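You operate a simulated robot arm through the tools that you are given. There is no shell and no other tool. Be economical: measure what you need, move in short steps, check, and stop when the job is done.

Carry out the task below with a simulated robot arm. There is one attempt and no reset: what you move stays moved.

TASK
Roll the long purple blank to a curve at gap 5.
Fine: on the roll machine set the gap, shut the lever, crank, open the lever; the other long blanks stay unrolled in the rack.

Only the result counts: the job must be done as asked and must still hold three seconds after the hand-in. Knocking over, shifting, dropping, spilling or breaking anything else fails it.

THE ROBOT
A 6-joint arm with a two-finger parallel gripper, fixed in place. Base frame: the origin is at the foot of the arm, x ahead of it, y to its left, z up. Readings come in cm, degrees, newtons and seconds.
With the tool pointing down near the work surface it reaches from about 32 to 70 cm from the base axis. Its first joint turns from -166.0 to 166.0 degrees. Payload 4.1 kg.
The TCP is the grasp point between the finger pads, 2.3 cm short of the fingertips. In the tool frame z runs along the fingers and y along their closing line. Largest opening 9.4 cm; finger width 3.8, thickness 1; the body of the gripper, 5.4 by 9.6 cm, starts 3.9 cm behind the TCP.
Orientation is that of the tool frame in the base frame, as a unit quaternion [x, y, z, w]. With the fingers straight down and closing along the base's y, the tool's x points along the base's -x, its y along +y and its z along -z.

THE INTERFACE
- The arm moves only by the tool nudge_tool. Its argument "deltas" is a list of rows, each a list of 7 numbers: the shift along the tool's x, y, z in units of 300 mm (1.0 is 300 mm), then the turn, a rotation vector about the tool's x, y, z in units of 180 degrees (1.0 is 180 degrees), then the gripper command, from -1 (shut) to 1 (fully open), values between in proportion. In form: [[tx, ty, tz, ax, ay, az, hand], ...]. A call has 1 to 10 rows; each row is the pose to reach, as a shift and turn from the pose commanded when the call began, along the tool's axes at that moment. A call with a number of a shift or a turn outside -1 to 1 is refused whole. A row lasts 0.2 s, in which the tool goes at most 5 cm and 8.6 degrees; a call with a longer step from one row to the next is refused whole, and so is a gripper value outside its range. Where a pose cannot be reached the arm comes as near as it can. A force on the tool above 50 N (or 10 N above the force at the start of the call, whichever is more), or a blocked arm, ends the call early, and 0.2 s more pass. The fingers move at their own pace (about 4.5 cm/s each) and stop on an object; they squeeze with about 41 N. The grip force told is the motor's: it shows also when the fingers shut on nothing. Time passes only in rows, and 0.2 s behind the last, so rows that repeat a pose let the fingers close. The reply holds the time, the measured pose of the TCP, the force on the tool along the base axes, the opening and the grip force, in the units named above and with some noise, with the torque about the TCP (base axes, N m) and any sound that the robot's microphone picked up, and new pictures: "pictures" is both (left out), scene, wrist or none.
- Cameras (640 x 400 px; columns grow to the right, rows downward): "scene" is fixed at [38.92, -49.56, 147.49]; the picture's right is [0.98, 0.22, 0.00], its down [0.05, -0.22, -0.97] and it looks along [-0.22, 0.95, -0.22] (base axes); focal length 308 px, centre (320, 200). "wrist" rides on the gripper at [8.6, 1.6, -7.4] in the tool frame; the picture's right is [-0.18, 0.98, 0.00], its down [-0.58, -0.11, -0.81] and it looks along [-0.79, -0.15, 0.59] (tool axes); focal length 243 px, centre (320, 200). There is no depth. A picture from a camera that has moved, and an enlarged one, comes with that camera's place and axes in the base frame and with its lens. The place of the scene camera against the robot may be out by one fixed shift of up to 2.5 cm in any direction.
- move_column(by): slides the trunk up (or, below 0, down) by that many cm; the arm rides with it, the base frame stays. It gives what a move gives, with no picture.
- zoom(camera, box): a new picture of the part [left, top, right, bottom] of that camera's present view, enlarged. It takes no simulated time.
- job_done(): hands the job in; it is judged then, once.

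Work in short steps. Places have to be worked out from the pictures, the camera data and where the tool is seen: move nearer, look again, correct. Check each grasp and each placing, and mend what went wrong. You have 120 turns and 200 pictures in all, those below and enlarged ones among them. Open the gripper and draw the arm clear of the work before you hand the job in, unless the task says otherwise; then end with one line.

The tools are called after "Emit:" as a command line: name --pt "numbers of a row" for each row, then --argument value for the rest, lists and objects as JSON in quotes. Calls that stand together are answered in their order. nudge_tool: Moves the arm, as the interface text tells. Its arguments: {"type":"object","properties":{"deltas":{"type":"array"},"pictures":{"type":"string","enum":["both","scene","wrist","none"]}},"required":["deltas"]} The other tools are called the same way: move_column (by) slides the trunk up or down; zoom (camera, box) takes an enlarged picture of a part of a camera's view; job_done () hands the job in.

At the start:

```text
clock: 0.0
position: [6.31, 29.09, 137.88]
ee_rot: [0.0, 1.0, 0.0, 0.0]
contact_force: [-1.0, 0.5, -0.1]
wrist_torque: [-0.06, 0.01, -0.01]
grip_width: 9.43
grasp_force: 0.2
trunk travel left (down, up): [-52.5, 6.5]
```

scene: 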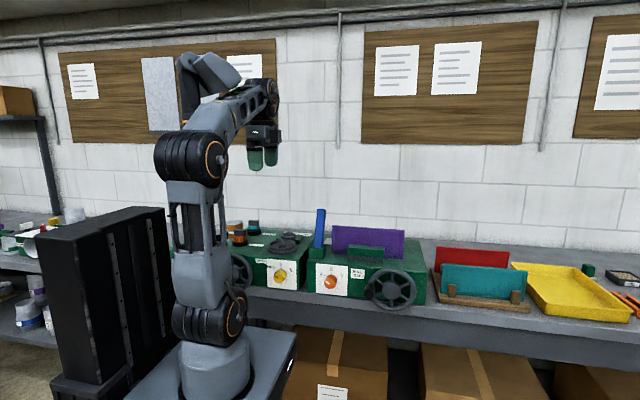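
wrist: 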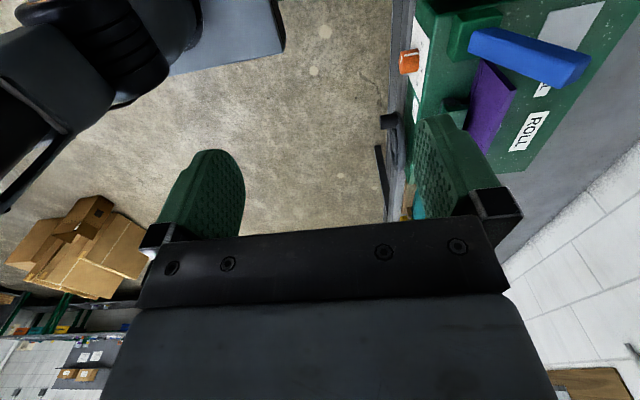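

The scene shows two green machines, a rack with red/teal blanks, and a purple blank apparently already in the roll machine. I zoom for details.

Emit:
zoom --camera "scene" --box '[220, 200, 430, 320]'

Emit:
zoom --camera "scene" --box '[420, 220, 640, 340]'

Emit:
zoom --camera "wrist" --box '[370, 0, 640, 200]'

```text
3.05 times, centred on (325, 260) of scene
camera zoom: at [38.92, -49.56, 147.49], right [0.98, 0.22, 0.0], down [0.05, -0.22, -0.97], along [-0.22, 0.95, -0.22], focal length 939 px, centre (305, 17)
```

zoom: 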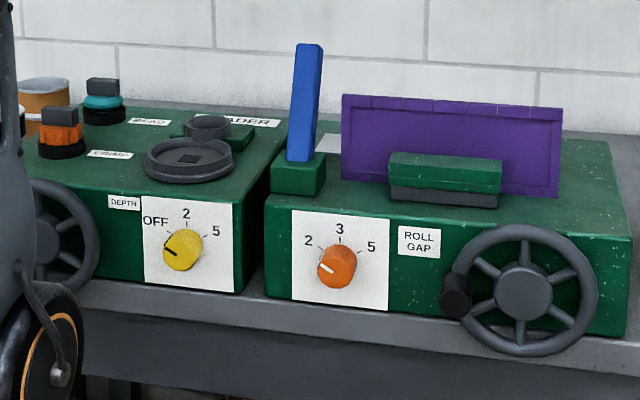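

```text
2.91 times, centred on (530, 280) of scene
camera zoom: at [38.92, -49.56, 147.49], right [0.98, 0.22, 0.0], down [0.05, -0.22, -0.97], along [-0.22, 0.95, -0.22], focal length 897 px, centre (-291, -33)
```

zoom: 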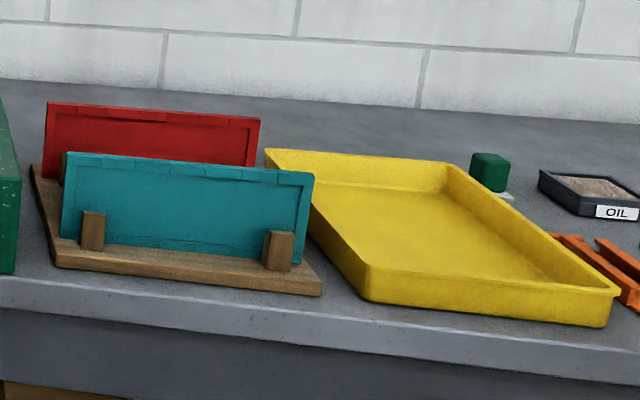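

```text
2.00 times, centred on (505, 100) of wrist
camera zoom: at [-2.18, 30.56, 145.37], right [0.18, 0.98, 0.0], down [0.58, -0.11, 0.81], along [0.79, -0.15, -0.59], focal length 485 px, centre (-50, 400)
```

zoom: 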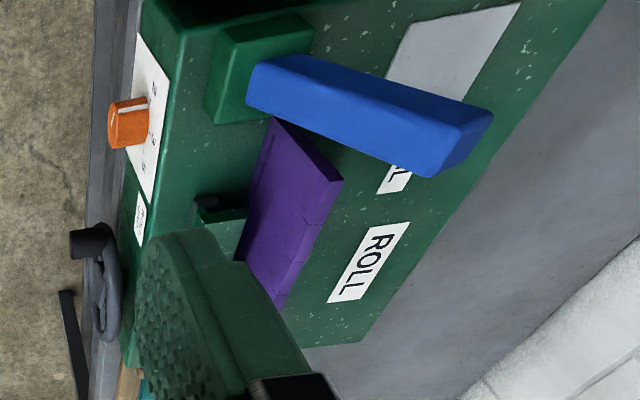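

I triangulate: knob ≈(21.2, 42.7, 98.5), lever base ≈(15.5, 48, 107.5) leaning back to top ≈(15.2, 55, 119), crank handle ≈(34.4, 40.5, 97.5). I turn the tool to point along +y high up, then will lower the trunk.

Emit:
nudge_tool --pt "-0.049 0.01 0 -0.047 0 0 -0.2" --pt "-0.098 0.02 0 -0.094 0 0 -0.2" --pt "-0.147 0.03 0 -0.141 0 0 -0.2" --pt "-0.196 0.04 0 -0.188 0 0 -0.2" --pt "-0.245 0.05 0 -0.235 0 0 -0.2" --pt "-0.294 0.06 0 -0.282 0 0 -0.2" --pt "-0.343 0.07 0 -0.329 0 0 -0.2" --pt "-0.392 0.08 0 -0.376 0 0 -0.2" --pt "-0.441 0.09 0 -0.423 0 0 -0.2" --pt "-0.49 0.1 0 -0.47 0 0 -0.2" --pictures "scene"

```text
clock: 2.2
position: [21.07, 32.02, 137.8]
ee_rot: [-0.001, 0.74, 0.673, 0.0]
contact_force: [-0.2, -0.1, 0.1]
wrist_torque: [-0.03, -0.04, -0.04]
grip_width: 3.75
grasp_force: 0.0
trunk travel left (down, up): [-52.5, 6.5]
```

scene: 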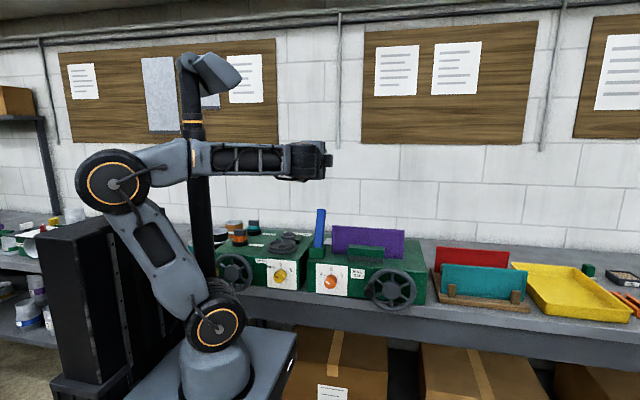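

Reached nicely. I finish the tilt and lower the trunk by 39 cm to bring the tool to knob height, still ~8 cm in front of the machine.

Emit:
nudge_tool --pt "0 0 0 -0.031 0 0 0" --pt "0 0 0 -0.031 0 0 0" --pictures "none"

Emit:
move_column --by -39.3

Emit:
nudge_tool --pt "0 0 0 0 0 0 0.2" --pictures "both"

```text
clock: 2.8
position: [21.08, 32.02, 137.9]
ee_rot: [0.0, 0.706, 0.708, 0.0]
contact_force: [-0.1, -0.3, -0.4]
wrist_torque: [0.01, 0.0, 0.04]
grip_width: 4.71
grasp_force: 0.0
trunk travel left (down, up): [-52.5, 6.5]
```

```text
clock: 6.6
position: [21.0, 32.03, 98.58]
ee_rot: [-0.001, 0.706, 0.708, 0.0]
contact_force: [-0.6, 0.0, -0.1]
wrist_torque: [0.02, 0.01, -0.01]
grip_width: 4.72
grasp_force: 0.1
trunk travel left (down, up): [-13.2, 45.8]
```

```text
clock: 7.0
position: [21.03, 32.06, 98.56]
ee_rot: [-0.001, 0.706, 0.708, -0.001]
contact_force: [0.1, 0.0, 0.4]
wrist_torque: [0.0, 0.01, -0.01]
grip_width: 5.63
grasp_force: 0.1
trunk travel left (down, up): [-13.2, 45.8]
camera wrist: at [12.5, 24.44, 100.21], right [0.18, 0.0, 0.98], down [0.58, -0.81, -0.11], along [0.79, 0.59, -0.15], focal length 243 px, centre (320, 200)
```

scene: 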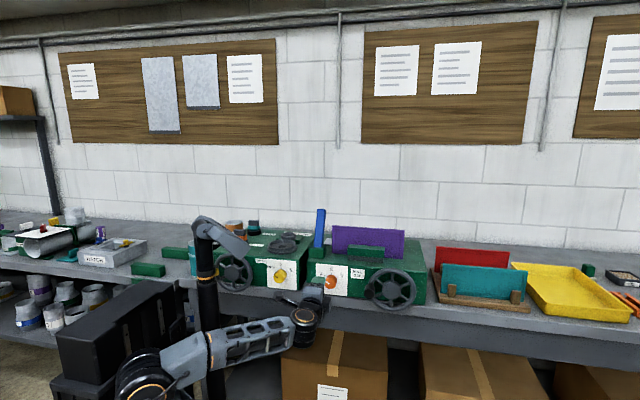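
wrist: 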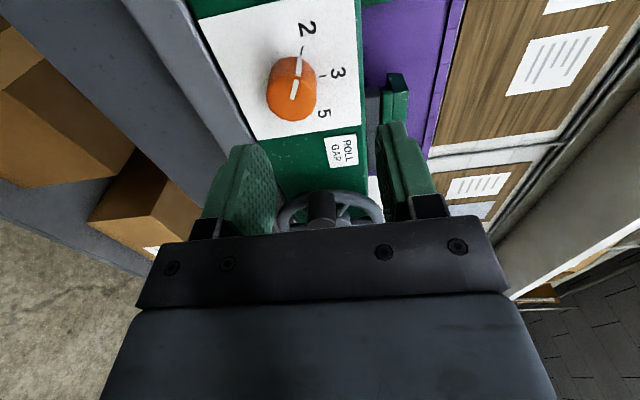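

I zoom into the knob and dial for the pointer and mark directions.

Emit:
zoom --camera "wrist" --box '[190, 0, 380, 180]'

Emit:
zoom --camera "scene" --box '[305, 255, 425, 315]'

```text
2.22 times, centred on (285, 90) of wrist
camera zoom: at [12.5, 24.44, 100.21], right [0.18, 0.0, 0.98], down [0.58, -0.81, -0.11], along [0.79, 0.59, -0.15], focal length 539 px, centre (398, 444)
```

zoom: 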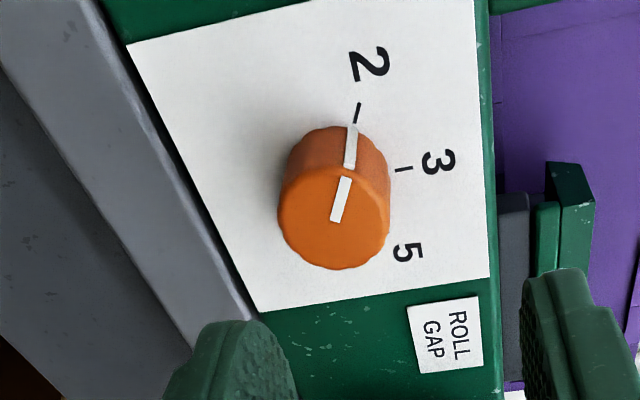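

```text
5.33 times, centred on (365, 285) of scene
camera zoom: at [38.92, -49.56, 147.49], right [0.98, 0.22, 0.0], down [0.05, -0.22, -0.97], along [-0.22, 0.95, -0.22], focal length 1644 px, centre (80, -253)
```

zoom: 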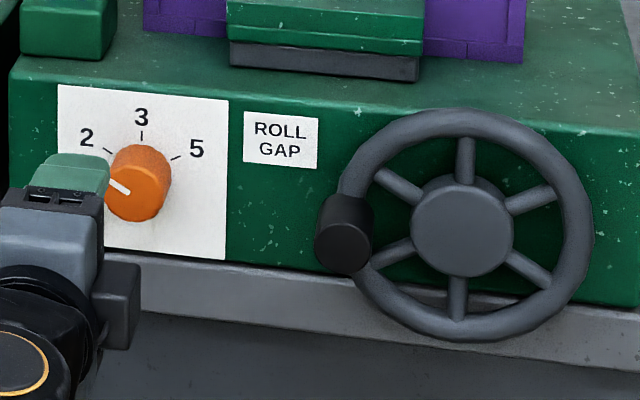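

The pointer sits at 2 (≈-60° from up), 5 is at ≈+60°, so a +120° clockwise turn. Wrist view puts the knob axis at ≈(22.5, y, 96). I pre-turn the tool -60° and align in front of it.

Emit:
nudge_tool --pt "-0.007 -0.012 0.01 0 0 -0.047 0.2" --pt "-0.014 -0.024 0.02 0 0 -0.094 0.2" --pt "-0.021 -0.036 0.03 0 0 -0.141 0.2" --pt "-0.028 -0.048 0.04 0 0 -0.188 0.2" --pt "-0.035 -0.06 0.05 0 0 -0.235 0.2" --pt "-0.042 -0.072 0.06 0 0 -0.282 0.2" --pt "-0.048 -0.085 0.07 0 0 -0.333 0.2" --pictures "both"

```text
refused: row 7 steps farther than a row can; nothing moved
```

The last row's turn was too big; I retry with even steps.

Emit:
nudge_tool --pt "-0.006 -0.011 0.01 0 0 -0.042 0.2" --pt "-0.012 -0.022 0.02 0 0 -0.084 0.2" --pt "-0.018 -0.033 0.03 0 0 -0.126 0.2" --pt "-0.024 -0.044 0.04 0 0 -0.168 0.2" --pt "-0.03 -0.055 0.05 0 0 -0.21 0.2" --pt "-0.036 -0.066 0.06 0 0 -0.252 0.2" --pt "-0.042 -0.076 0.065 0 0 -0.294 0.2" --pt "-0.048 -0.085 0.07 0 0 -0.333 0.2" --pictures "both"

```text
clock: 8.8
position: [22.47, 34.14, 96.0]
ee_rot: [-0.354, 0.611, 0.613, 0.354]
contact_force: [0.2, 0.1, 0.4]
wrist_torque: [0.01, 0.01, 0.0]
grip_width: 5.66
grasp_force: 0.0
trunk travel left (down, up): [-13.2, 45.8]
camera wrist: at [16.9, 26.57, 89.36], right [-0.76, 0.0, 0.65], down [0.38, -0.81, 0.45], along [0.52, 0.59, 0.61], focal length 243 px, centre (320, 200)
```

scene: 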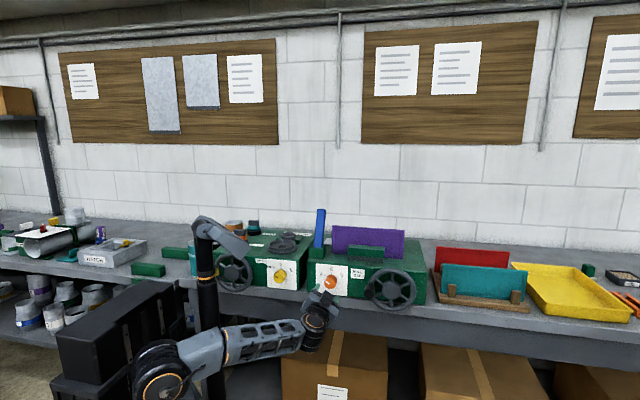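
wrist: 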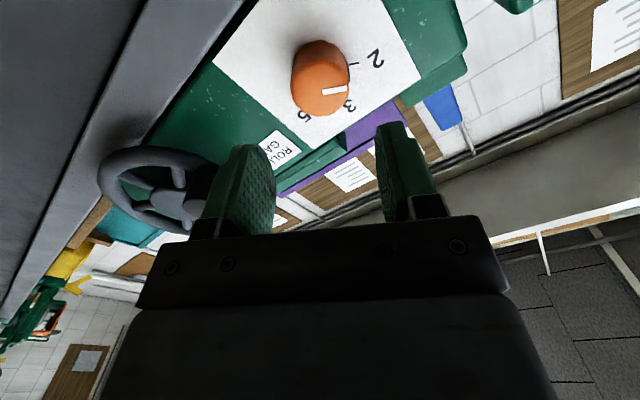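

Triangulating two wrist views gives the knob face centre (22.58, 42.0, 96.0), panel at y≈45.0, and mark 2 at -59°. I advance so the pads straddle the knob, tips just short of the panel.

Emit:
nudge_tool --pt "0 0 0.09 0 0 0 0.2" --pt "0 0 0.18 0 0 0 0.2" --pt "0 0 0.225 0 0 0 0.2" --pt "0 0 0.265 0 0 0 0.2" --pictures "both"

```text
clock: 9.8
position: [22.44, 42.06, 96.09]
ee_rot: [-0.353, 0.611, 0.614, 0.354]
contact_force: [0.6, -0.4, 0.1]
wrist_torque: [0.02, -0.02, 0.02]
grip_width: 5.65
grasp_force: 0.0
trunk travel left (down, up): [-13.2, 45.8]
camera wrist: at [16.8, 34.54, 89.46], right [-0.76, 0.0, 0.65], down [0.39, -0.81, 0.45], along [0.52, 0.59, 0.61], focal length 243 px, centre (320, 200)
```

scene: 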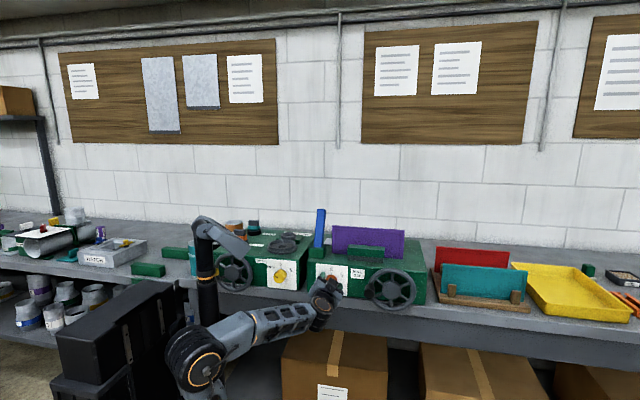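
wrist: 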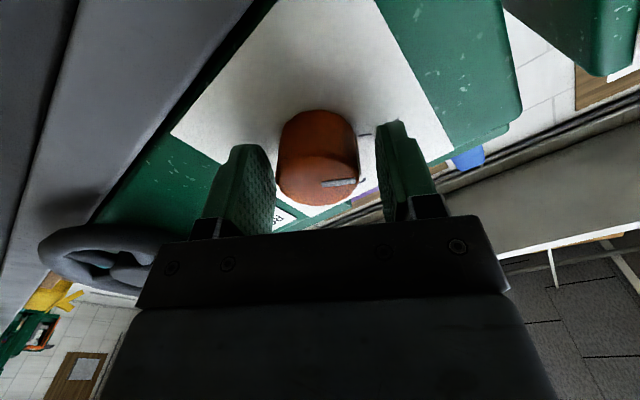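

The knob is between the pads. I close gently and hold.

Emit:
nudge_tool --pt "0 0 0 0 0 0 -0.3" --pt "0 0 0 0 0 0 -0.3" --pt "0 0 0 0 0 0 -0.3" --pictures "wrist"

```text
clock: 10.6
position: [22.53, 42.04, 96.0]
ee_rot: [-0.353, 0.612, 0.613, 0.353]
contact_force: [4.3, 2.8, -1.1]
wrist_torque: [0.03, -0.01, -0.33]
grip_width: 3.92
grasp_force: 45.0
trunk travel left (down, up): [-13.2, 45.8]
camera wrist: at [16.89, 34.55, 89.41], right [-0.76, 0.0, 0.65], down [0.39, -0.81, 0.45], along [0.53, 0.59, 0.61], focal length 243 px, centre (320, 200)
```

wrist: 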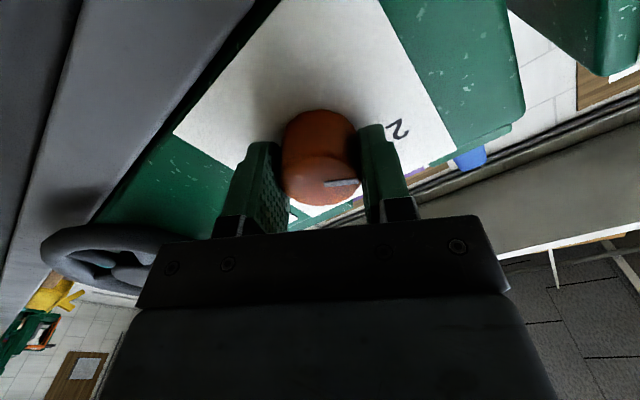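

Grip is firm (3.92 cm). I turn clockwise 60° first.

Emit:
nudge_tool --pt "0 0 0 0 0 0.037 -0.3" --pt "0 0 0 0 0 0.074 -0.3" --pt "0 0 0 0 0 0.111 -0.3" --pt "0 0 0 0 0 0.148 -0.3" --pt "0 0 0 0 0 0.185 -0.3" --pt "0 0 0 0 0 0.222 -0.3" --pt "0 0 0 0 0 0.259 -0.3" --pt "0 0 0 0 0 0.296 -0.3" --pt "0 0 0 0 0 0.333 -0.3" --pictures "wrist"

```text
clock: 12.6
position: [22.6, 42.1, 95.98]
ee_rot: [0.0, 0.707, 0.708, 0.0]
contact_force: [5.0, 1.3, -2.8]
wrist_torque: [-0.05, -0.01, -0.98]
grip_width: 3.94
grasp_force: 44.7
trunk travel left (down, up): [-13.2, 45.8]
camera wrist: at [14.0, 34.53, 97.69], right [0.19, 0.0, 0.98], down [0.58, -0.81, -0.11], along [0.79, 0.59, -0.15], focal length 243 px, centre (320, 200)
```

wrist: 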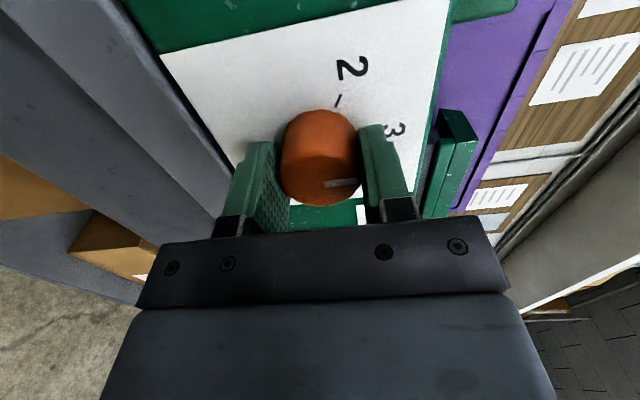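

The knob follows (pointer now at 3). Another 60°.

Emit:
nudge_tool --pt "0 0 0 0 0 0.037 -0.3" --pt "0 0 0 0 0 0.074 -0.3" --pt "0 0 0 0 0 0.111 -0.3" --pt "0 0 0 0 0 0.148 -0.3" --pt "0 0 0 0 0 0.185 -0.3" --pt "0 0 0 0 0 0.222 -0.3" --pt "0 0 0 0 0 0.259 -0.3" --pt "0 0 0 0 0 0.296 -0.3" --pt "0 0 0 0 0 0.333 -0.3" --pictures "both"

```text
clock: 14.6
position: [22.58, 42.12, 95.95]
ee_rot: [0.353, 0.612, 0.612, -0.355]
contact_force: [6.1, -2.1, -8.2]
wrist_torque: [-0.48, -0.08, -0.38]
grip_width: 3.94
grasp_force: 45.0
trunk travel left (down, up): [-13.2, 45.8]
camera wrist: at [19.72, 34.52, 104.33], right [0.94, 0.0, 0.33], down [0.2, -0.8, -0.56], along [0.27, 0.59, -0.76], focal length 243 px, centre (320, 200)
```

scene: 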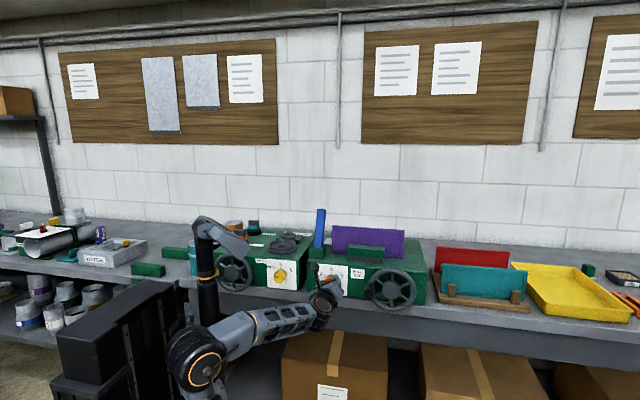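
wrist: 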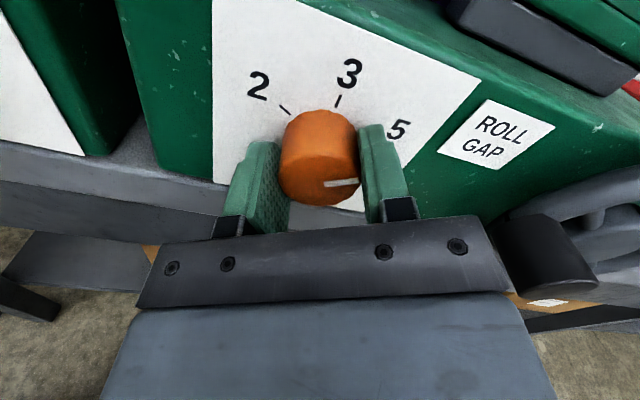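

Now I release and back straight off ~9 cm to check the pointer.

Emit:
nudge_tool --pt "0 0 0 0 0 0 0.2" --pt "0 0 0 0 0 0 0.2" --pt "0 0 0 0 0 0 0.2" --pt "0 0 -0.08 0 0 0 0.2" --pt "0 0 -0.2 0 0 0 0.2" --pt "0 0 -0.3 0 0 0 0.2" --pictures "wrist"

Emit:
zoom --camera "wrist" --box '[220, 0, 460, 150]'

Emit:
zoom --camera "scene" --box '[305, 255, 425, 315]'

```text
clock: 16.0
position: [22.57, 33.03, 96.11]
ee_rot: [0.353, 0.612, 0.613, -0.354]
contact_force: [0.1, 0.3, 0.4]
wrist_torque: [0.01, 0.02, 0.02]
grip_width: 5.63
grasp_force: 0.1
trunk travel left (down, up): [-13.2, 45.8]
camera wrist: at [19.72, 25.42, 104.37], right [0.94, 0.0, 0.33], down [0.2, -0.8, -0.56], along [0.27, 0.59, -0.76], focal length 243 px, centre (320, 200)
```

wrist: 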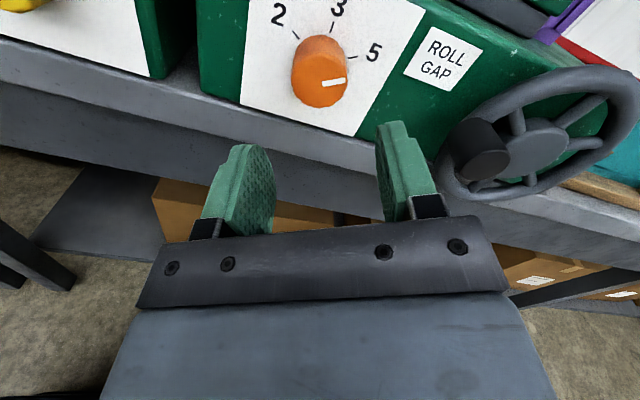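

```text
2.67 times, centred on (340, 75) of wrist
camera zoom: at [19.72, 25.42, 104.37], right [0.94, 0.0, 0.33], down [0.2, -0.8, -0.56], along [0.27, 0.59, -0.76], focal length 647 px, centre (267, 533)
```

zoom: 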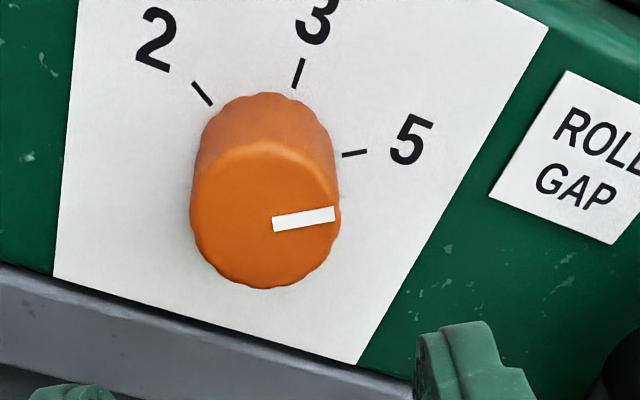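

```text
5.33 times, centred on (365, 285) of scene
camera zoom: at [38.92, -49.56, 147.49], right [0.98, 0.22, 0.0], down [0.05, -0.22, -0.97], along [-0.22, 0.95, -0.22], focal length 1644 px, centre (80, -253)
```

zoom: 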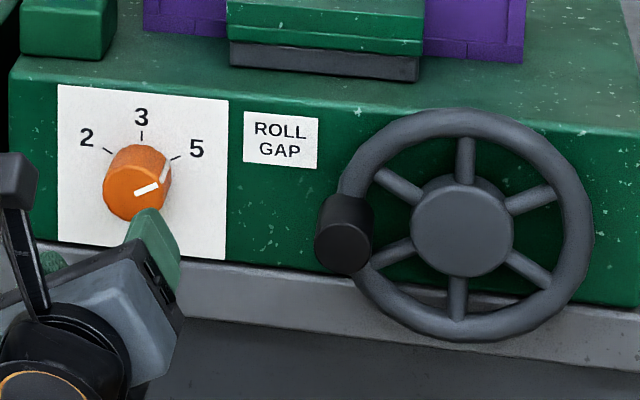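

Pointer is parallel to the 5 tick – gap set. Next, the lever: I raise the trunk and turn the tool so fingers close along x, pitched down for a look.

Emit:
move_column --by 28

Emit:
nudge_tool --pt "0 0 0 0 0 0.042 0.2" --pt "0 0 0 0 0 0.084 0.2" --pt "0 0 0 0 0 0.126 0.2" --pt "0 0 0 0 0 0.167 0.2" --pictures "wrist"

```text
clock: 18.8
position: [22.38, 33.02, 123.97]
ee_rot: [0.352, 0.611, 0.614, -0.354]
contact_force: [-0.6, -0.2, -0.5]
wrist_torque: [-0.03, 0.0, 0.01]
grip_width: 5.67
grasp_force: 0.0
trunk travel left (down, up): [-41.2, 17.8]
```

```text
clock: 19.8
position: [22.55, 33.11, 124.0]
ee_rot: [-0.5, -0.499, -0.5, 0.501]
contact_force: [0.5, -0.3, 0.1]
wrist_torque: [0.02, -0.01, -0.02]
grip_width: 5.63
grasp_force: 0.0
trunk travel left (down, up): [-41.2, 17.8]
camera wrist: at [24.26, 25.43, 132.73], right [0.98, 0.0, -0.19], down [-0.11, -0.8, -0.58], along [-0.15, 0.59, -0.79], focal length 243 px, centre (320, 200)
```

wrist: 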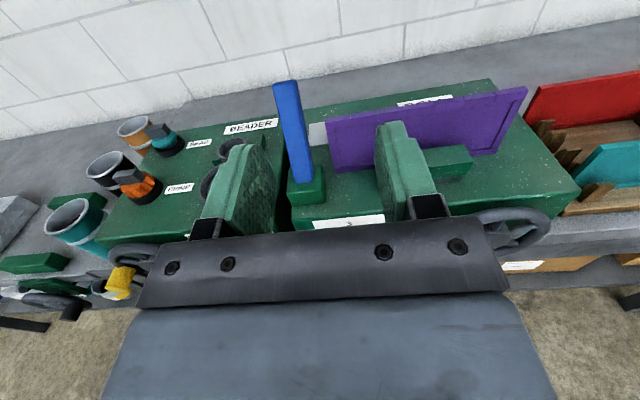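

Triangulated lever: base (16.4, 49.5, 105.6), top (16.6, 56.8, 117.2), leaning back 32°. I move to a pre-grasp 9 cm off, perpendicular to the lever (pitch 32° down).

Emit:
nudge_tool --pt "-0.025 -0.04 0.1 0 -0.036 0 0.15" --pt "-0.05 -0.08 0.2 0 -0.072 0 0.15" --pt "-0.075 -0.12 0.3 0 -0.108 0 0.15" --pt "-0.1 -0.16 0.4 0 -0.144 0 0.15" --pt "-0.123 -0.202 0.497 0 -0.178 0 0.15" --pictures "both"

```text
clock: 21.0
position: [16.42, 47.9, 120.43]
ee_rot: [0.618, 0.619, 0.343, -0.344]
contact_force: [0.1, -0.3, 0.5]
wrist_torque: [0.01, 0.03, 0.04]
grip_width: 5.41
grasp_force: 0.0
trunk travel left (down, up): [-41.2, 17.8]
camera wrist: at [18.16, 46.11, 131.75], right [0.98, -0.1, -0.16], down [-0.11, -0.99, -0.07], along [-0.15, 0.08, -0.99], focal length 243 px, centre (320, 200)
```

scene: 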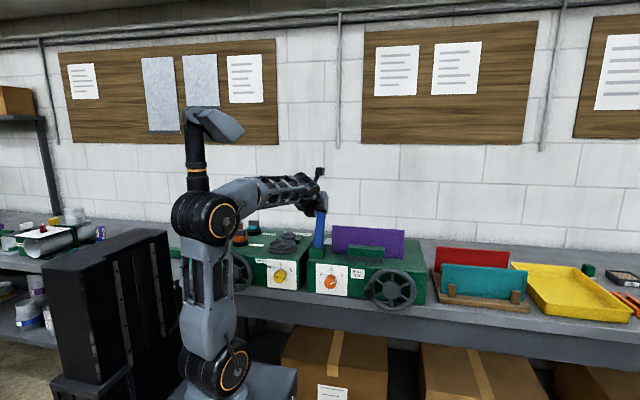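
wrist: 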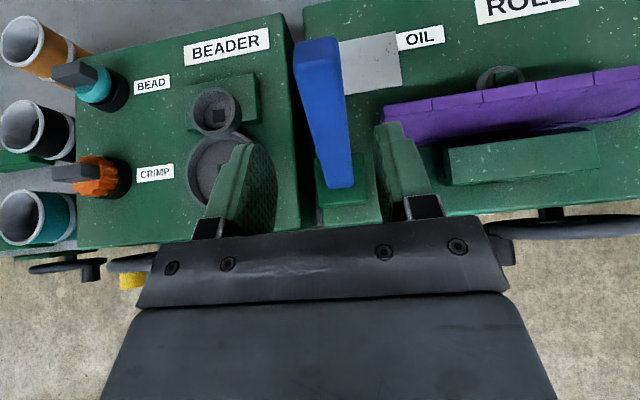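

The lever is well lined up (x≈16.7). I narrow to 4.7 cm (to stay clear of the blank) and advance 9 cm along the tool axis.

Emit:
nudge_tool --pt "0 0.008 0.0 0 0 0 0" --pt "0 0.008 0.1 0 0 0 0" --pt "0 0.008 0.2 0 0 0 0" --pt "0 0.008 0.25 0 0 0 0" --pt "0 0.008 0.295 0 0 0 0" --pictures "both"

```text
clock: 22.2
position: [16.69, 55.47, 115.67]
ee_rot: [0.617, 0.619, 0.343, -0.344]
contact_force: [0.3, -0.7, -0.3]
wrist_torque: [0.0, 0.03, -0.01]
grip_width: 4.72
grasp_force: 0.0
trunk travel left (down, up): [-41.2, 17.8]
camera wrist: at [18.43, 53.58, 127.09], right [0.98, -0.1, -0.16], down [-0.11, -0.99, -0.07], along [-0.15, 0.08, -0.99], focal length 243 px, centre (320, 200)
```

scene: 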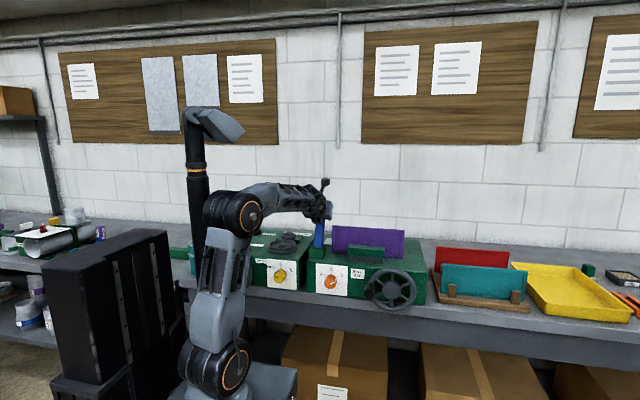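
wrist: 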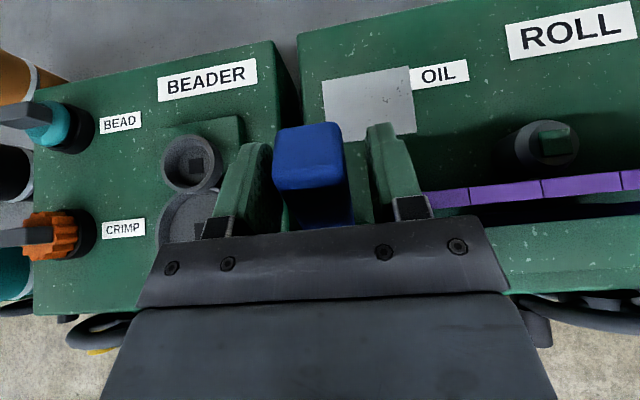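

The lever is between the pads; I close.

Emit:
nudge_tool --pt "0 0 0 0 0 0 -0.6" --pt "0 0 0 0 0 0 -0.6" --pt "0 0 0 0 0 0 -0.6" --pictures "none"

```text
clock: 23.0
position: [16.43, 55.57, 115.73]
ee_rot: [0.618, 0.618, 0.343, -0.344]
contact_force: [-11.4, 1.3, 0.1]
wrist_torque: [0.4, 0.54, 0.1]
grip_width: 2.96
grasp_force: 45.1
trunk travel left (down, up): [-41.2, 17.8]
```

Gripped (2.96 cm). I recentre and swing the lever toward the operator along its arc, 16° first.

Emit:
nudge_tool --pt "0 -0.008 0 0 0 0 -0.6" --pt "-0.0011 -0.008 -0.0305 0 0.0222 0 -0.6" --pt "-0.0043 -0.008 -0.0608 0 0.0444 0 -0.6" --pt "-0.0096 -0.008 -0.0909 0 0.0667 0 -0.6" --pt "-0.0169 -0.008 -0.1204 0 0.0889 0 -0.6" --pictures "both"

```text
clock: 24.2
position: [16.48, 52.34, 116.69]
ee_rot: [0.566, 0.566, 0.424, -0.424]
contact_force: [0.0, -5.4, -31.0]
wrist_torque: [-0.05, -0.02, 0.28]
grip_width: 2.98
grasp_force: 45.4
trunk travel left (down, up): [-41.2, 17.8]
camera wrist: at [18.23, 47.44, 127.14], right [0.98, -0.05, -0.18], down [-0.11, -0.94, -0.33], along [-0.15, 0.34, -0.93], focal length 243 px, centre (320, 200)
```

scene: 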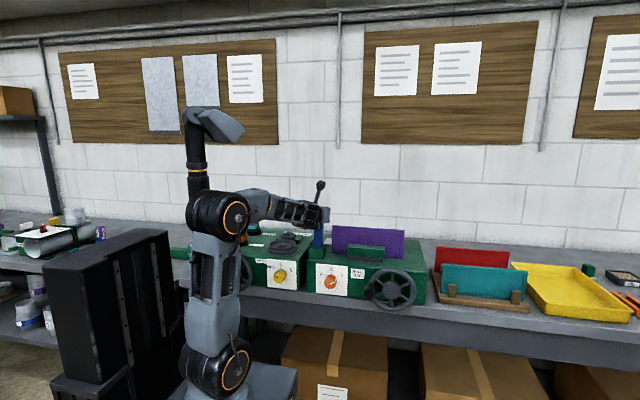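
wrist: 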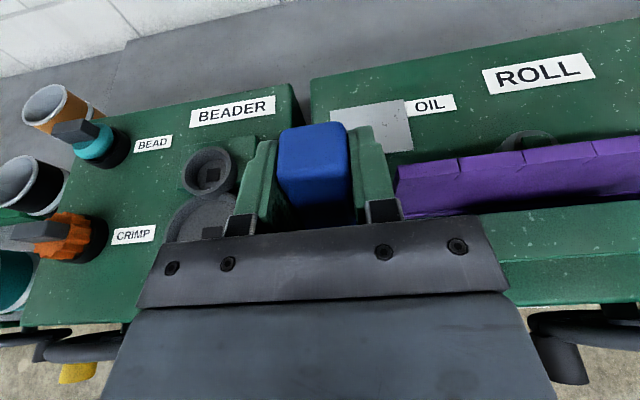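

The lever follows forward; the -31 N in z says my arc is slightly too high. I correct the arc downward and swing another 16°.

Emit:
nudge_tool --pt "-0.016 0 -0.003 0 0.005 0 -0.6" --pt "-0.022 0 -0.028 0 0.027 0 -0.6" --pt "-0.028 0 -0.053 0 0.049 0 -0.6" --pt "-0.036 0 -0.078 0 0.07 0 -0.6" --pt "-0.0436 0 -0.102 0 0.0889 0 -0.6" --pictures "wrist"

```text
clock: 25.4
position: [16.38, 48.83, 116.78]
ee_rot: [-0.498, -0.5, -0.5, 0.502]
contact_force: [5.4, -4.5, -13.3]
wrist_torque: [-0.74, -0.06, 0.29]
grip_width: 2.99
grasp_force: 45.1
trunk travel left (down, up): [-41.2, 17.8]
camera wrist: at [18.23, 41.25, 125.44], right [0.98, 0.0, -0.18], down [-0.11, -0.81, -0.58], along [-0.15, 0.59, -0.79], focal length 243 px, centre (320, 200)
```

wrist: 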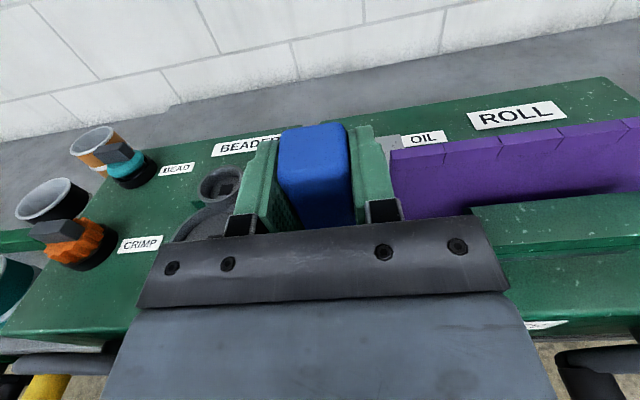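

Going well. Another 16° forward.

Emit:
nudge_tool --pt "-0.009 0 -0.027 0 0.022 0 -0.6" --pt "-0.016 0 -0.054 0 0.044 0 -0.6" --pt "-0.024 0 -0.081 0 0.066 0 -0.6" --pt "-0.034 0 -0.107 0 0.0889 0 -0.6" --pictures "both"

```text
clock: 26.4
position: [16.46, 45.59, 115.9]
ee_rot: [-0.424, -0.424, -0.566, 0.566]
contact_force: [6.2, -9.0, -0.3]
wrist_torque: [-1.12, -0.19, 0.04]
grip_width: 3.0
grasp_force: 44.9
trunk travel left (down, up): [-41.2, 17.8]
camera wrist: at [18.23, 35.8, 122.11], right [0.98, 0.05, -0.18], down [-0.11, -0.61, -0.78], along [-0.15, 0.79, -0.59], focal length 243 px, centre (320, 200)
```

scene: 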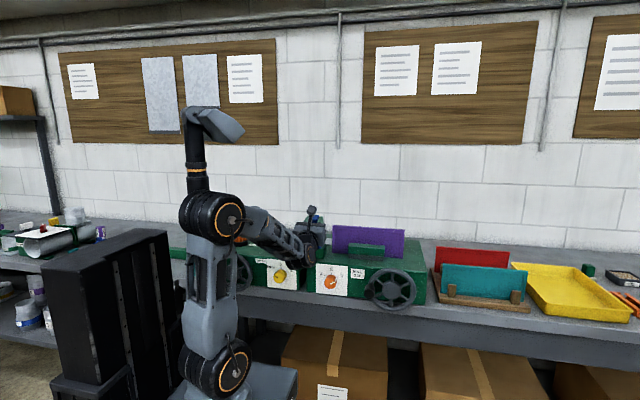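
wrist: 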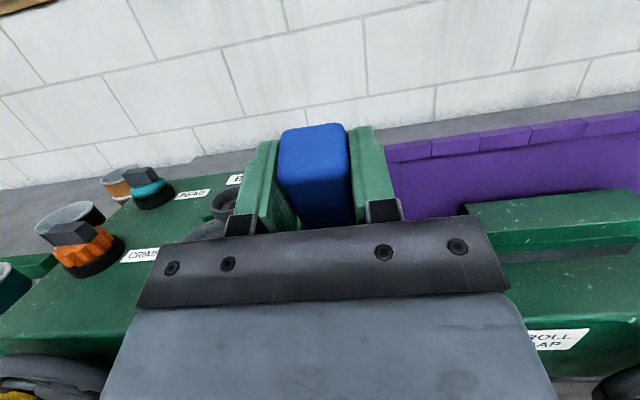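

No hard stop yet (force 9 N). I continue another ~10°, watching the force.

Emit:
nudge_tool --pt "-0.003 0 -0.025 0 0.018 0 -0.6" --pt "-0.007 0 -0.049 0 0.037 0 -0.6" --pt "-0.012 0 -0.073 0 0.055 0 -0.6" --pictures "none"

```text
clock: 27.2
position: [16.51, 43.7, 114.7]
ee_rot: [0.375, 0.374, 0.6, -0.599]
contact_force: [4.4, 11.1, 6.6]
wrist_torque: [-0.61, -0.12, -0.11]
grip_width: 2.99
grasp_force: 36.9
trunk travel left (down, up): [-41.2, 17.8]
```

Some resistance appears (+11 N in y). I push a little further to test for the end stop.

Emit:
nudge_tool --pt "-0.004 0 -0.02 0 0.015 0 -0.6" --pt "-0.01 0 -0.04 0 0.03 0 -0.6" --pictures "both"

```text
clock: 27.8
position: [16.48, 42.74, 113.74]
ee_rot: [-0.346, -0.346, -0.616, 0.617]
contact_force: [2.8, 10.8, 7.1]
wrist_torque: [-0.65, -0.1, -0.2]
grip_width: 2.98
grasp_force: 31.9
trunk travel left (down, up): [-41.2, 17.8]
camera wrist: at [18.23, 31.75, 117.41], right [0.98, 0.1, -0.16], down [-0.11, -0.39, -0.92], along [-0.15, 0.92, -0.37], focal length 243 px, centre (320, 200)
```

scene: 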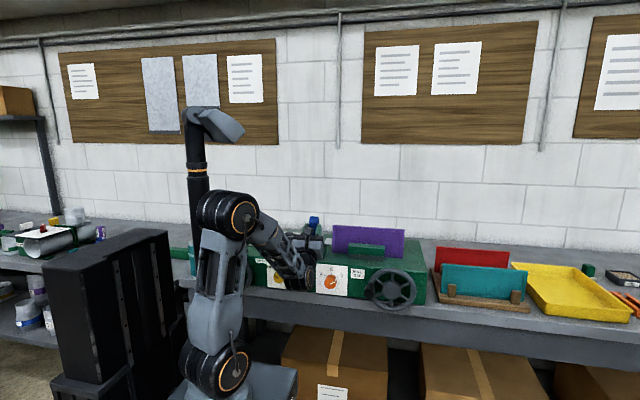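
wrist: 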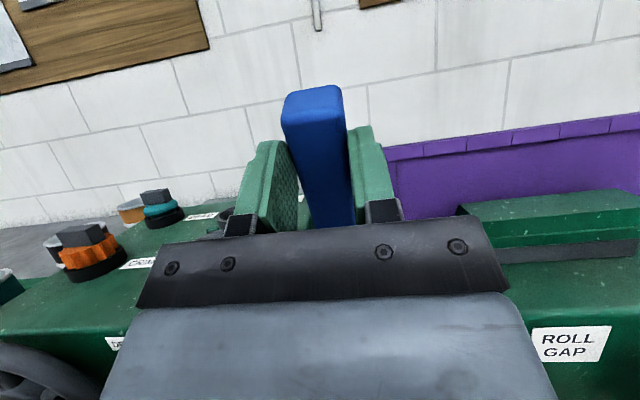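

The pads are now slipping along the lever – it has hit its forward stop. I release and back off to look.

Emit:
nudge_tool --pt "0 0 0 0 0 0 0.0" --pt "0 0 0 0 0 0 0.0" --pt "0 0 -0.05 0 0 0 0.0" --pt "0 0 -0.15 0 0 0 0.0" --pt "0 0 -0.3 0 0 0 0.0" --pictures "both"

Emit:
zoom --camera "scene" --box '[220, 200, 430, 320]'

```text
clock: 29.0
position: [17.86, 37.71, 109.64]
ee_rot: [-0.345, -0.347, -0.616, 0.618]
contact_force: [0.0, 0.3, -0.2]
wrist_torque: [-0.01, 0.03, -0.02]
grip_width: 4.69
grasp_force: 0.1
out of reach, approached as far as the arm can: row 5
trunk travel left (down, up): [-41.2, 17.8]
camera wrist: at [19.57, 26.73, 113.13], right [0.98, 0.1, -0.16], down [-0.11, -0.38, -0.92], along [-0.15, 0.92, -0.37], focal length 243 px, centre (320, 200)
```

scene: 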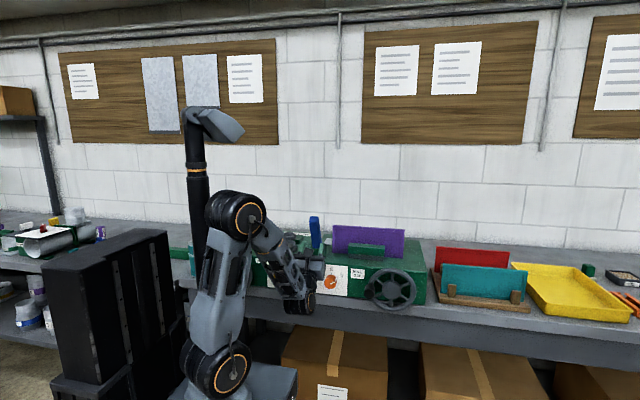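
wrist: 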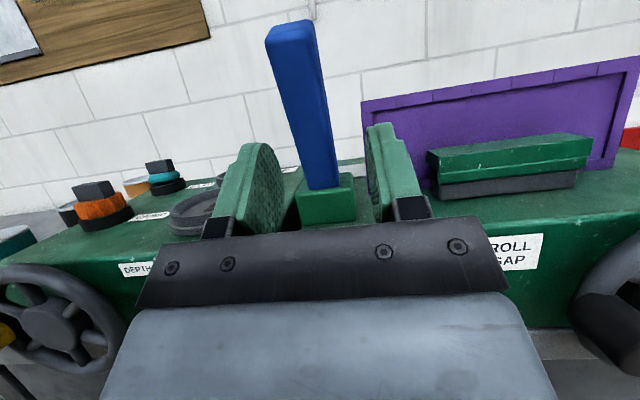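

```text
3.05 times, centred on (325, 260) of scene
camera zoom: at [38.92, -49.56, 147.49], right [0.98, 0.22, 0.0], down [0.05, -0.22, -0.97], along [-0.22, 0.95, -0.22], focal length 939 px, centre (305, 17)
```

zoom: 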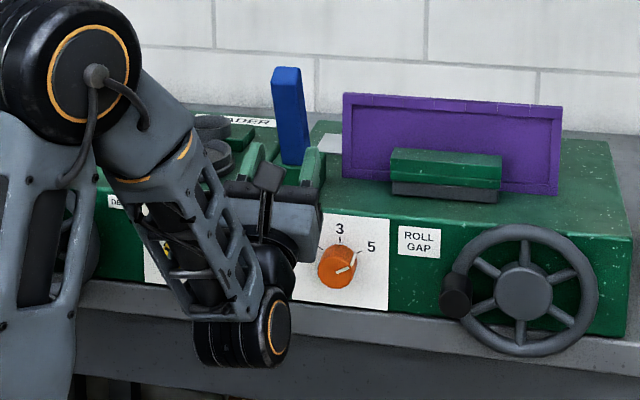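

The lever now leans forward (~-20°), knob reads 5. Now to the crank: handle end est. (37.3, 40.6, 95), hub (44, 43, 96). I move in front with the tool level.

Emit:
nudge_tool --pt "-0.015 0.115 -0.029 0 -0.029 0 0.0" --pt "-0.03 0.23 -0.058 0 -0.058 0 0.0" --pt "-0.045 0.346 -0.087 0 -0.087 0 0.0" --pt "-0.06 0.462 -0.115 0 -0.116 0 0.0" --pt "-0.075 0.578 -0.144 0 -0.145 0 0.0" --pt "-0.09 0.693 -0.172 0 -0.174 0 0.0" --pictures "none"

Emit:
move_column --by -6

Emit:
nudge_tool --pt "0 0 0 0 0 0 0.1" --pictures "both"

```text
clock: 30.4
position: [38.74, 34.79, 104.59]
ee_rot: [0.499, 0.502, 0.499, -0.501]
contact_force: [0.0, 0.4, -0.6]
wrist_torque: [0.02, 0.01, 0.01]
grip_width: 4.7
grasp_force: 0.0
trunk travel left (down, up): [-41.2, 17.8]
```

```text
clock: 31.4
position: [38.62, 34.69, 98.61]
ee_rot: [0.5, 0.5, 0.5, -0.5]
contact_force: [0.4, 0.1, 0.1]
wrist_torque: [0.05, -0.01, 0.01]
grip_width: 4.71
grasp_force: 0.1
trunk travel left (down, up): [-35.2, 23.8]
```

```text
clock: 31.8
position: [38.63, 34.83, 98.56]
ee_rot: [-0.499, -0.5, -0.5, 0.501]
contact_force: [-0.8, -0.6, -0.4]
wrist_torque: [0.01, 0.02, 0.03]
grip_width: 5.15
grasp_force: 0.1
trunk travel left (down, up): [-35.2, 23.8]
camera wrist: at [40.39, 27.14, 107.25], right [0.98, 0.0, -0.18], down [-0.11, -0.81, -0.58], along [-0.15, 0.59, -0.79], focal length 243 px, centre (320, 200)
```

scene: 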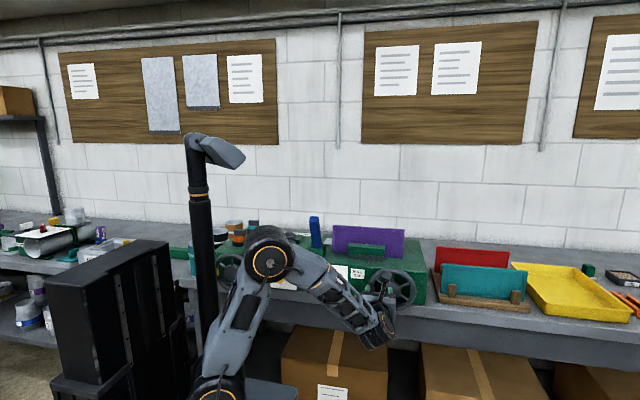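
wrist: 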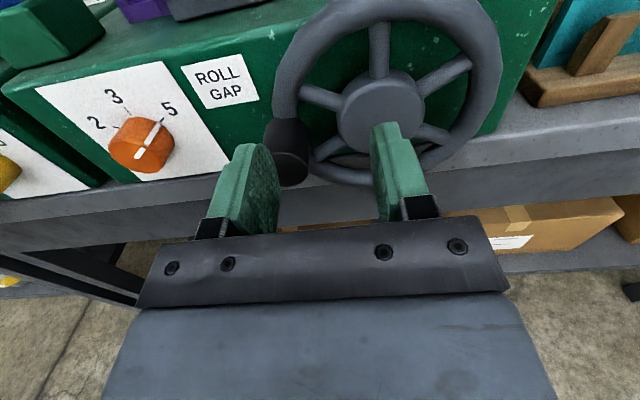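

Handle end face triangulates to ≈(35.9, 39.5, 95.7), hub ≈(42.6, 42, 96.8). I align in front of the handle and re-look.

Emit:
nudge_tool --pt "-0.048 -0.045 0 0 0 0 0.15" --pt "-0.095 -0.09 0 0 0 0 0.15" --pictures "wrist"

Emit:
zoom --camera "wrist" --box '[200, 0, 520, 200]'

```text
clock: 32.4
position: [35.86, 34.75, 95.67]
ee_rot: [-0.499, -0.5, -0.5, 0.501]
contact_force: [-0.1, 0.4, -0.3]
wrist_torque: [0.0, 0.01, -0.02]
grip_width: 5.4
grasp_force: 0.0
trunk travel left (down, up): [-35.2, 23.8]
camera wrist: at [37.69, 27.17, 104.29], right [0.98, 0.0, -0.18], down [-0.11, -0.81, -0.58], along [-0.15, 0.59, -0.79], focal length 243 px, centre (320, 200)
```

wrist: 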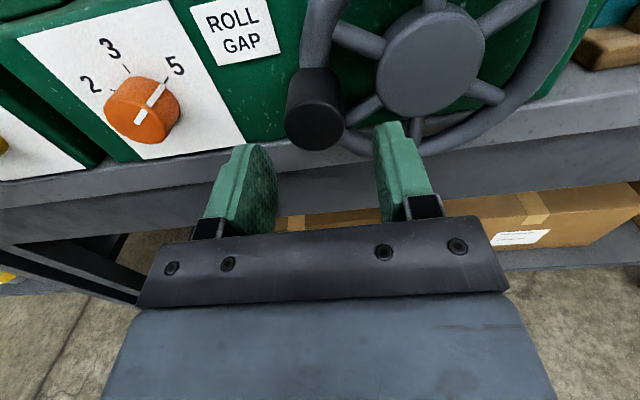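

```text
2.00 times, centred on (360, 100) of wrist
camera zoom: at [37.69, 27.17, 104.29], right [0.98, 0.0, -0.18], down [-0.11, -0.81, -0.58], along [-0.15, 0.59, -0.79], focal length 485 px, centre (240, 400)
```

zoom: 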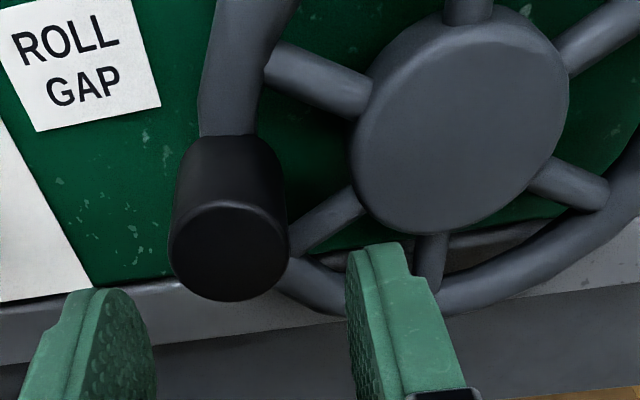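

Refined handle axis ≈(35.6, 95.2), diameter ~3.4 cm. I advance about 5 cm with 5.4 cm opening.

Emit:
nudge_tool --pt "-0.007 -0.009 0.05 0 0 0 0.15" --pt "-0.013 -0.009 0.1 0 0 0 0.15" --pt "-0.013 -0.009 0.16 0 0 0 0.15" --pictures "wrist"

Emit:
zoom --camera "wrist" --box '[200, 50, 520, 250]'

```text
clock: 33.2
position: [35.61, 39.61, 95.33]
ee_rot: [-0.499, -0.5, -0.5, 0.501]
contact_force: [-0.3, 0.2, 0.1]
wrist_torque: [-0.01, 0.0, 0.04]
grip_width: 5.43
grasp_force: 0.0
trunk travel left (down, up): [-35.2, 23.8]
camera wrist: at [37.4, 31.95, 104.01], right [0.98, 0.0, -0.18], down [-0.11, -0.81, -0.58], along [-0.15, 0.59, -0.79], focal length 243 px, centre (320, 200)
```

wrist: 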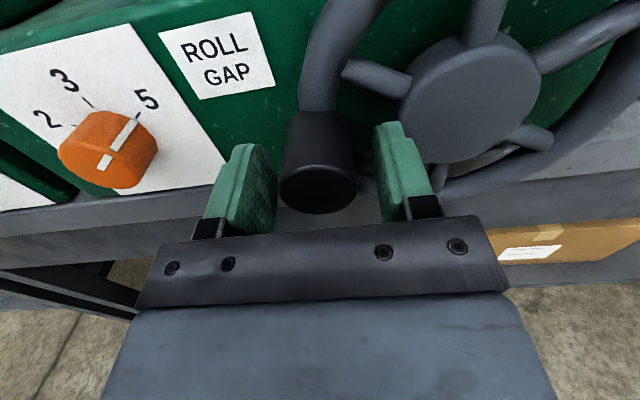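

```text
2.00 times, centred on (360, 150) of wrist
camera zoom: at [37.4, 31.95, 104.01], right [0.98, 0.0, -0.18], down [-0.11, -0.81, -0.58], along [-0.15, 0.59, -0.79], focal length 485 px, centre (240, 300)
```

zoom: 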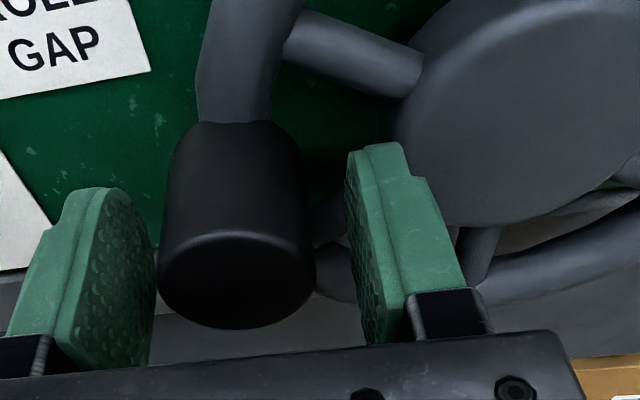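

Handle end is at ≈(35.85, 38.3, 96.2), between the pads. I adjust and close.

Emit:
nudge_tool --pt "0.028 0.007 0.015 0 0 0 0.15" --pt "0.028 0.007 0.02 0 0 0 -0.5" --pt "0.028 0.007 0.02 0 0 0 -0.5" --pt "0.028 0.007 0.02 0 0 0 -0.5" --pt "0.028 0.007 0.02 0 0 0 -0.5" --pictures "wrist"

```text
clock: 34.4
position: [35.62, 40.15, 96.15]
ee_rot: [-0.499, -0.501, -0.5, 0.501]
contact_force: [-15.2, -0.7, -1.6]
wrist_torque: [-0.07, 0.13, -0.63]
grip_width: 3.38
grasp_force: 44.7
trunk travel left (down, up): [-35.2, 23.8]
camera wrist: at [37.45, 32.53, 104.9], right [0.98, 0.0, -0.18], down [-0.11, -0.81, -0.58], along [-0.15, 0.59, -0.79], focal length 243 px, centre (320, 200)
```

wrist: 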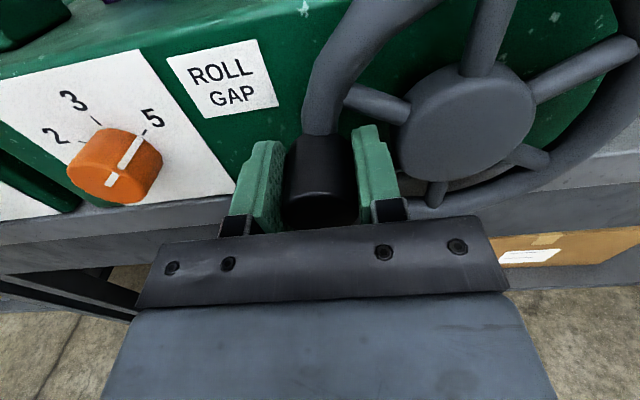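

Gripped (3.38 cm). Hub centre triangulates to ≈(42.5, 97), crank radius ≈6.9. I try the first 30° clockwise.

Emit:
nudge_tool --pt "0.02 -0.006 0 0 0 0 -0.5" --pt "0.0399 -0.0025 0 0 0 0 -0.5" --pt "0.059 0.003 0 0 0 0 -0.5" --pt "0.0787 0.008 0 0 0 0 -0.5" --pt "0.097 0.016 0 0 0 0 -0.5" --pt "0.115 0.025 0 0 0 0 -0.5" --pictures "both"

```text
clock: 35.9
position: [36.25, 40.0, 98.33]
ee_rot: [0.512, 0.5, 0.487, -0.5]
contact_force: [-11.3, -3.2, -21.3]
wrist_torque: [-0.19, 1.53, -1.23]
grip_width: 3.89
grasp_force: 45.2
trunk travel left (down, up): [-35.2, 23.8]
stopped in row 6: the force on the tool passed its limit at 52 N (the readings are from after the stop); the commanded pose is now the measured one
camera wrist: at [38.28, 32.62, 107.19], right [0.98, 0.0, -0.21], down [-0.12, -0.82, -0.56], along [-0.17, 0.57, -0.8], focal length 243 px, centre (320, 200)
```

scene: 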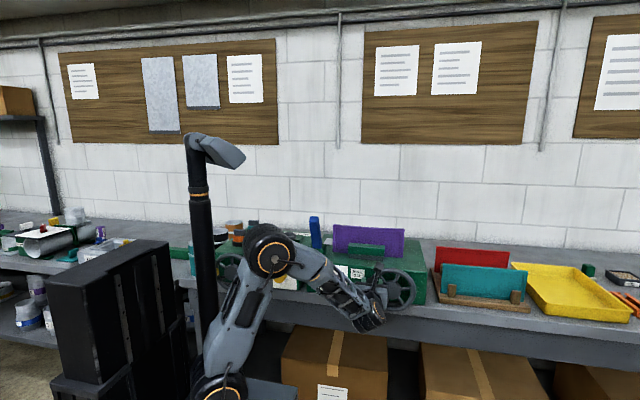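
wrist: 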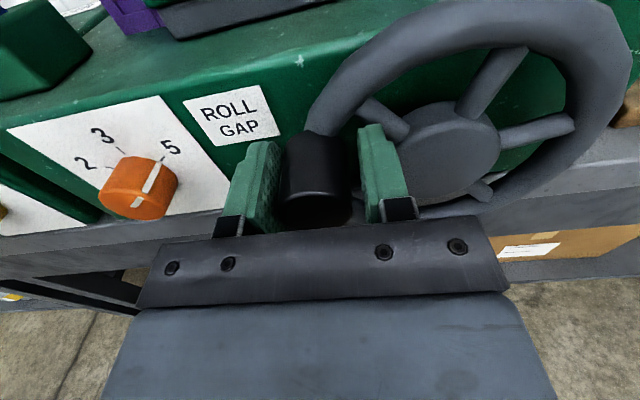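

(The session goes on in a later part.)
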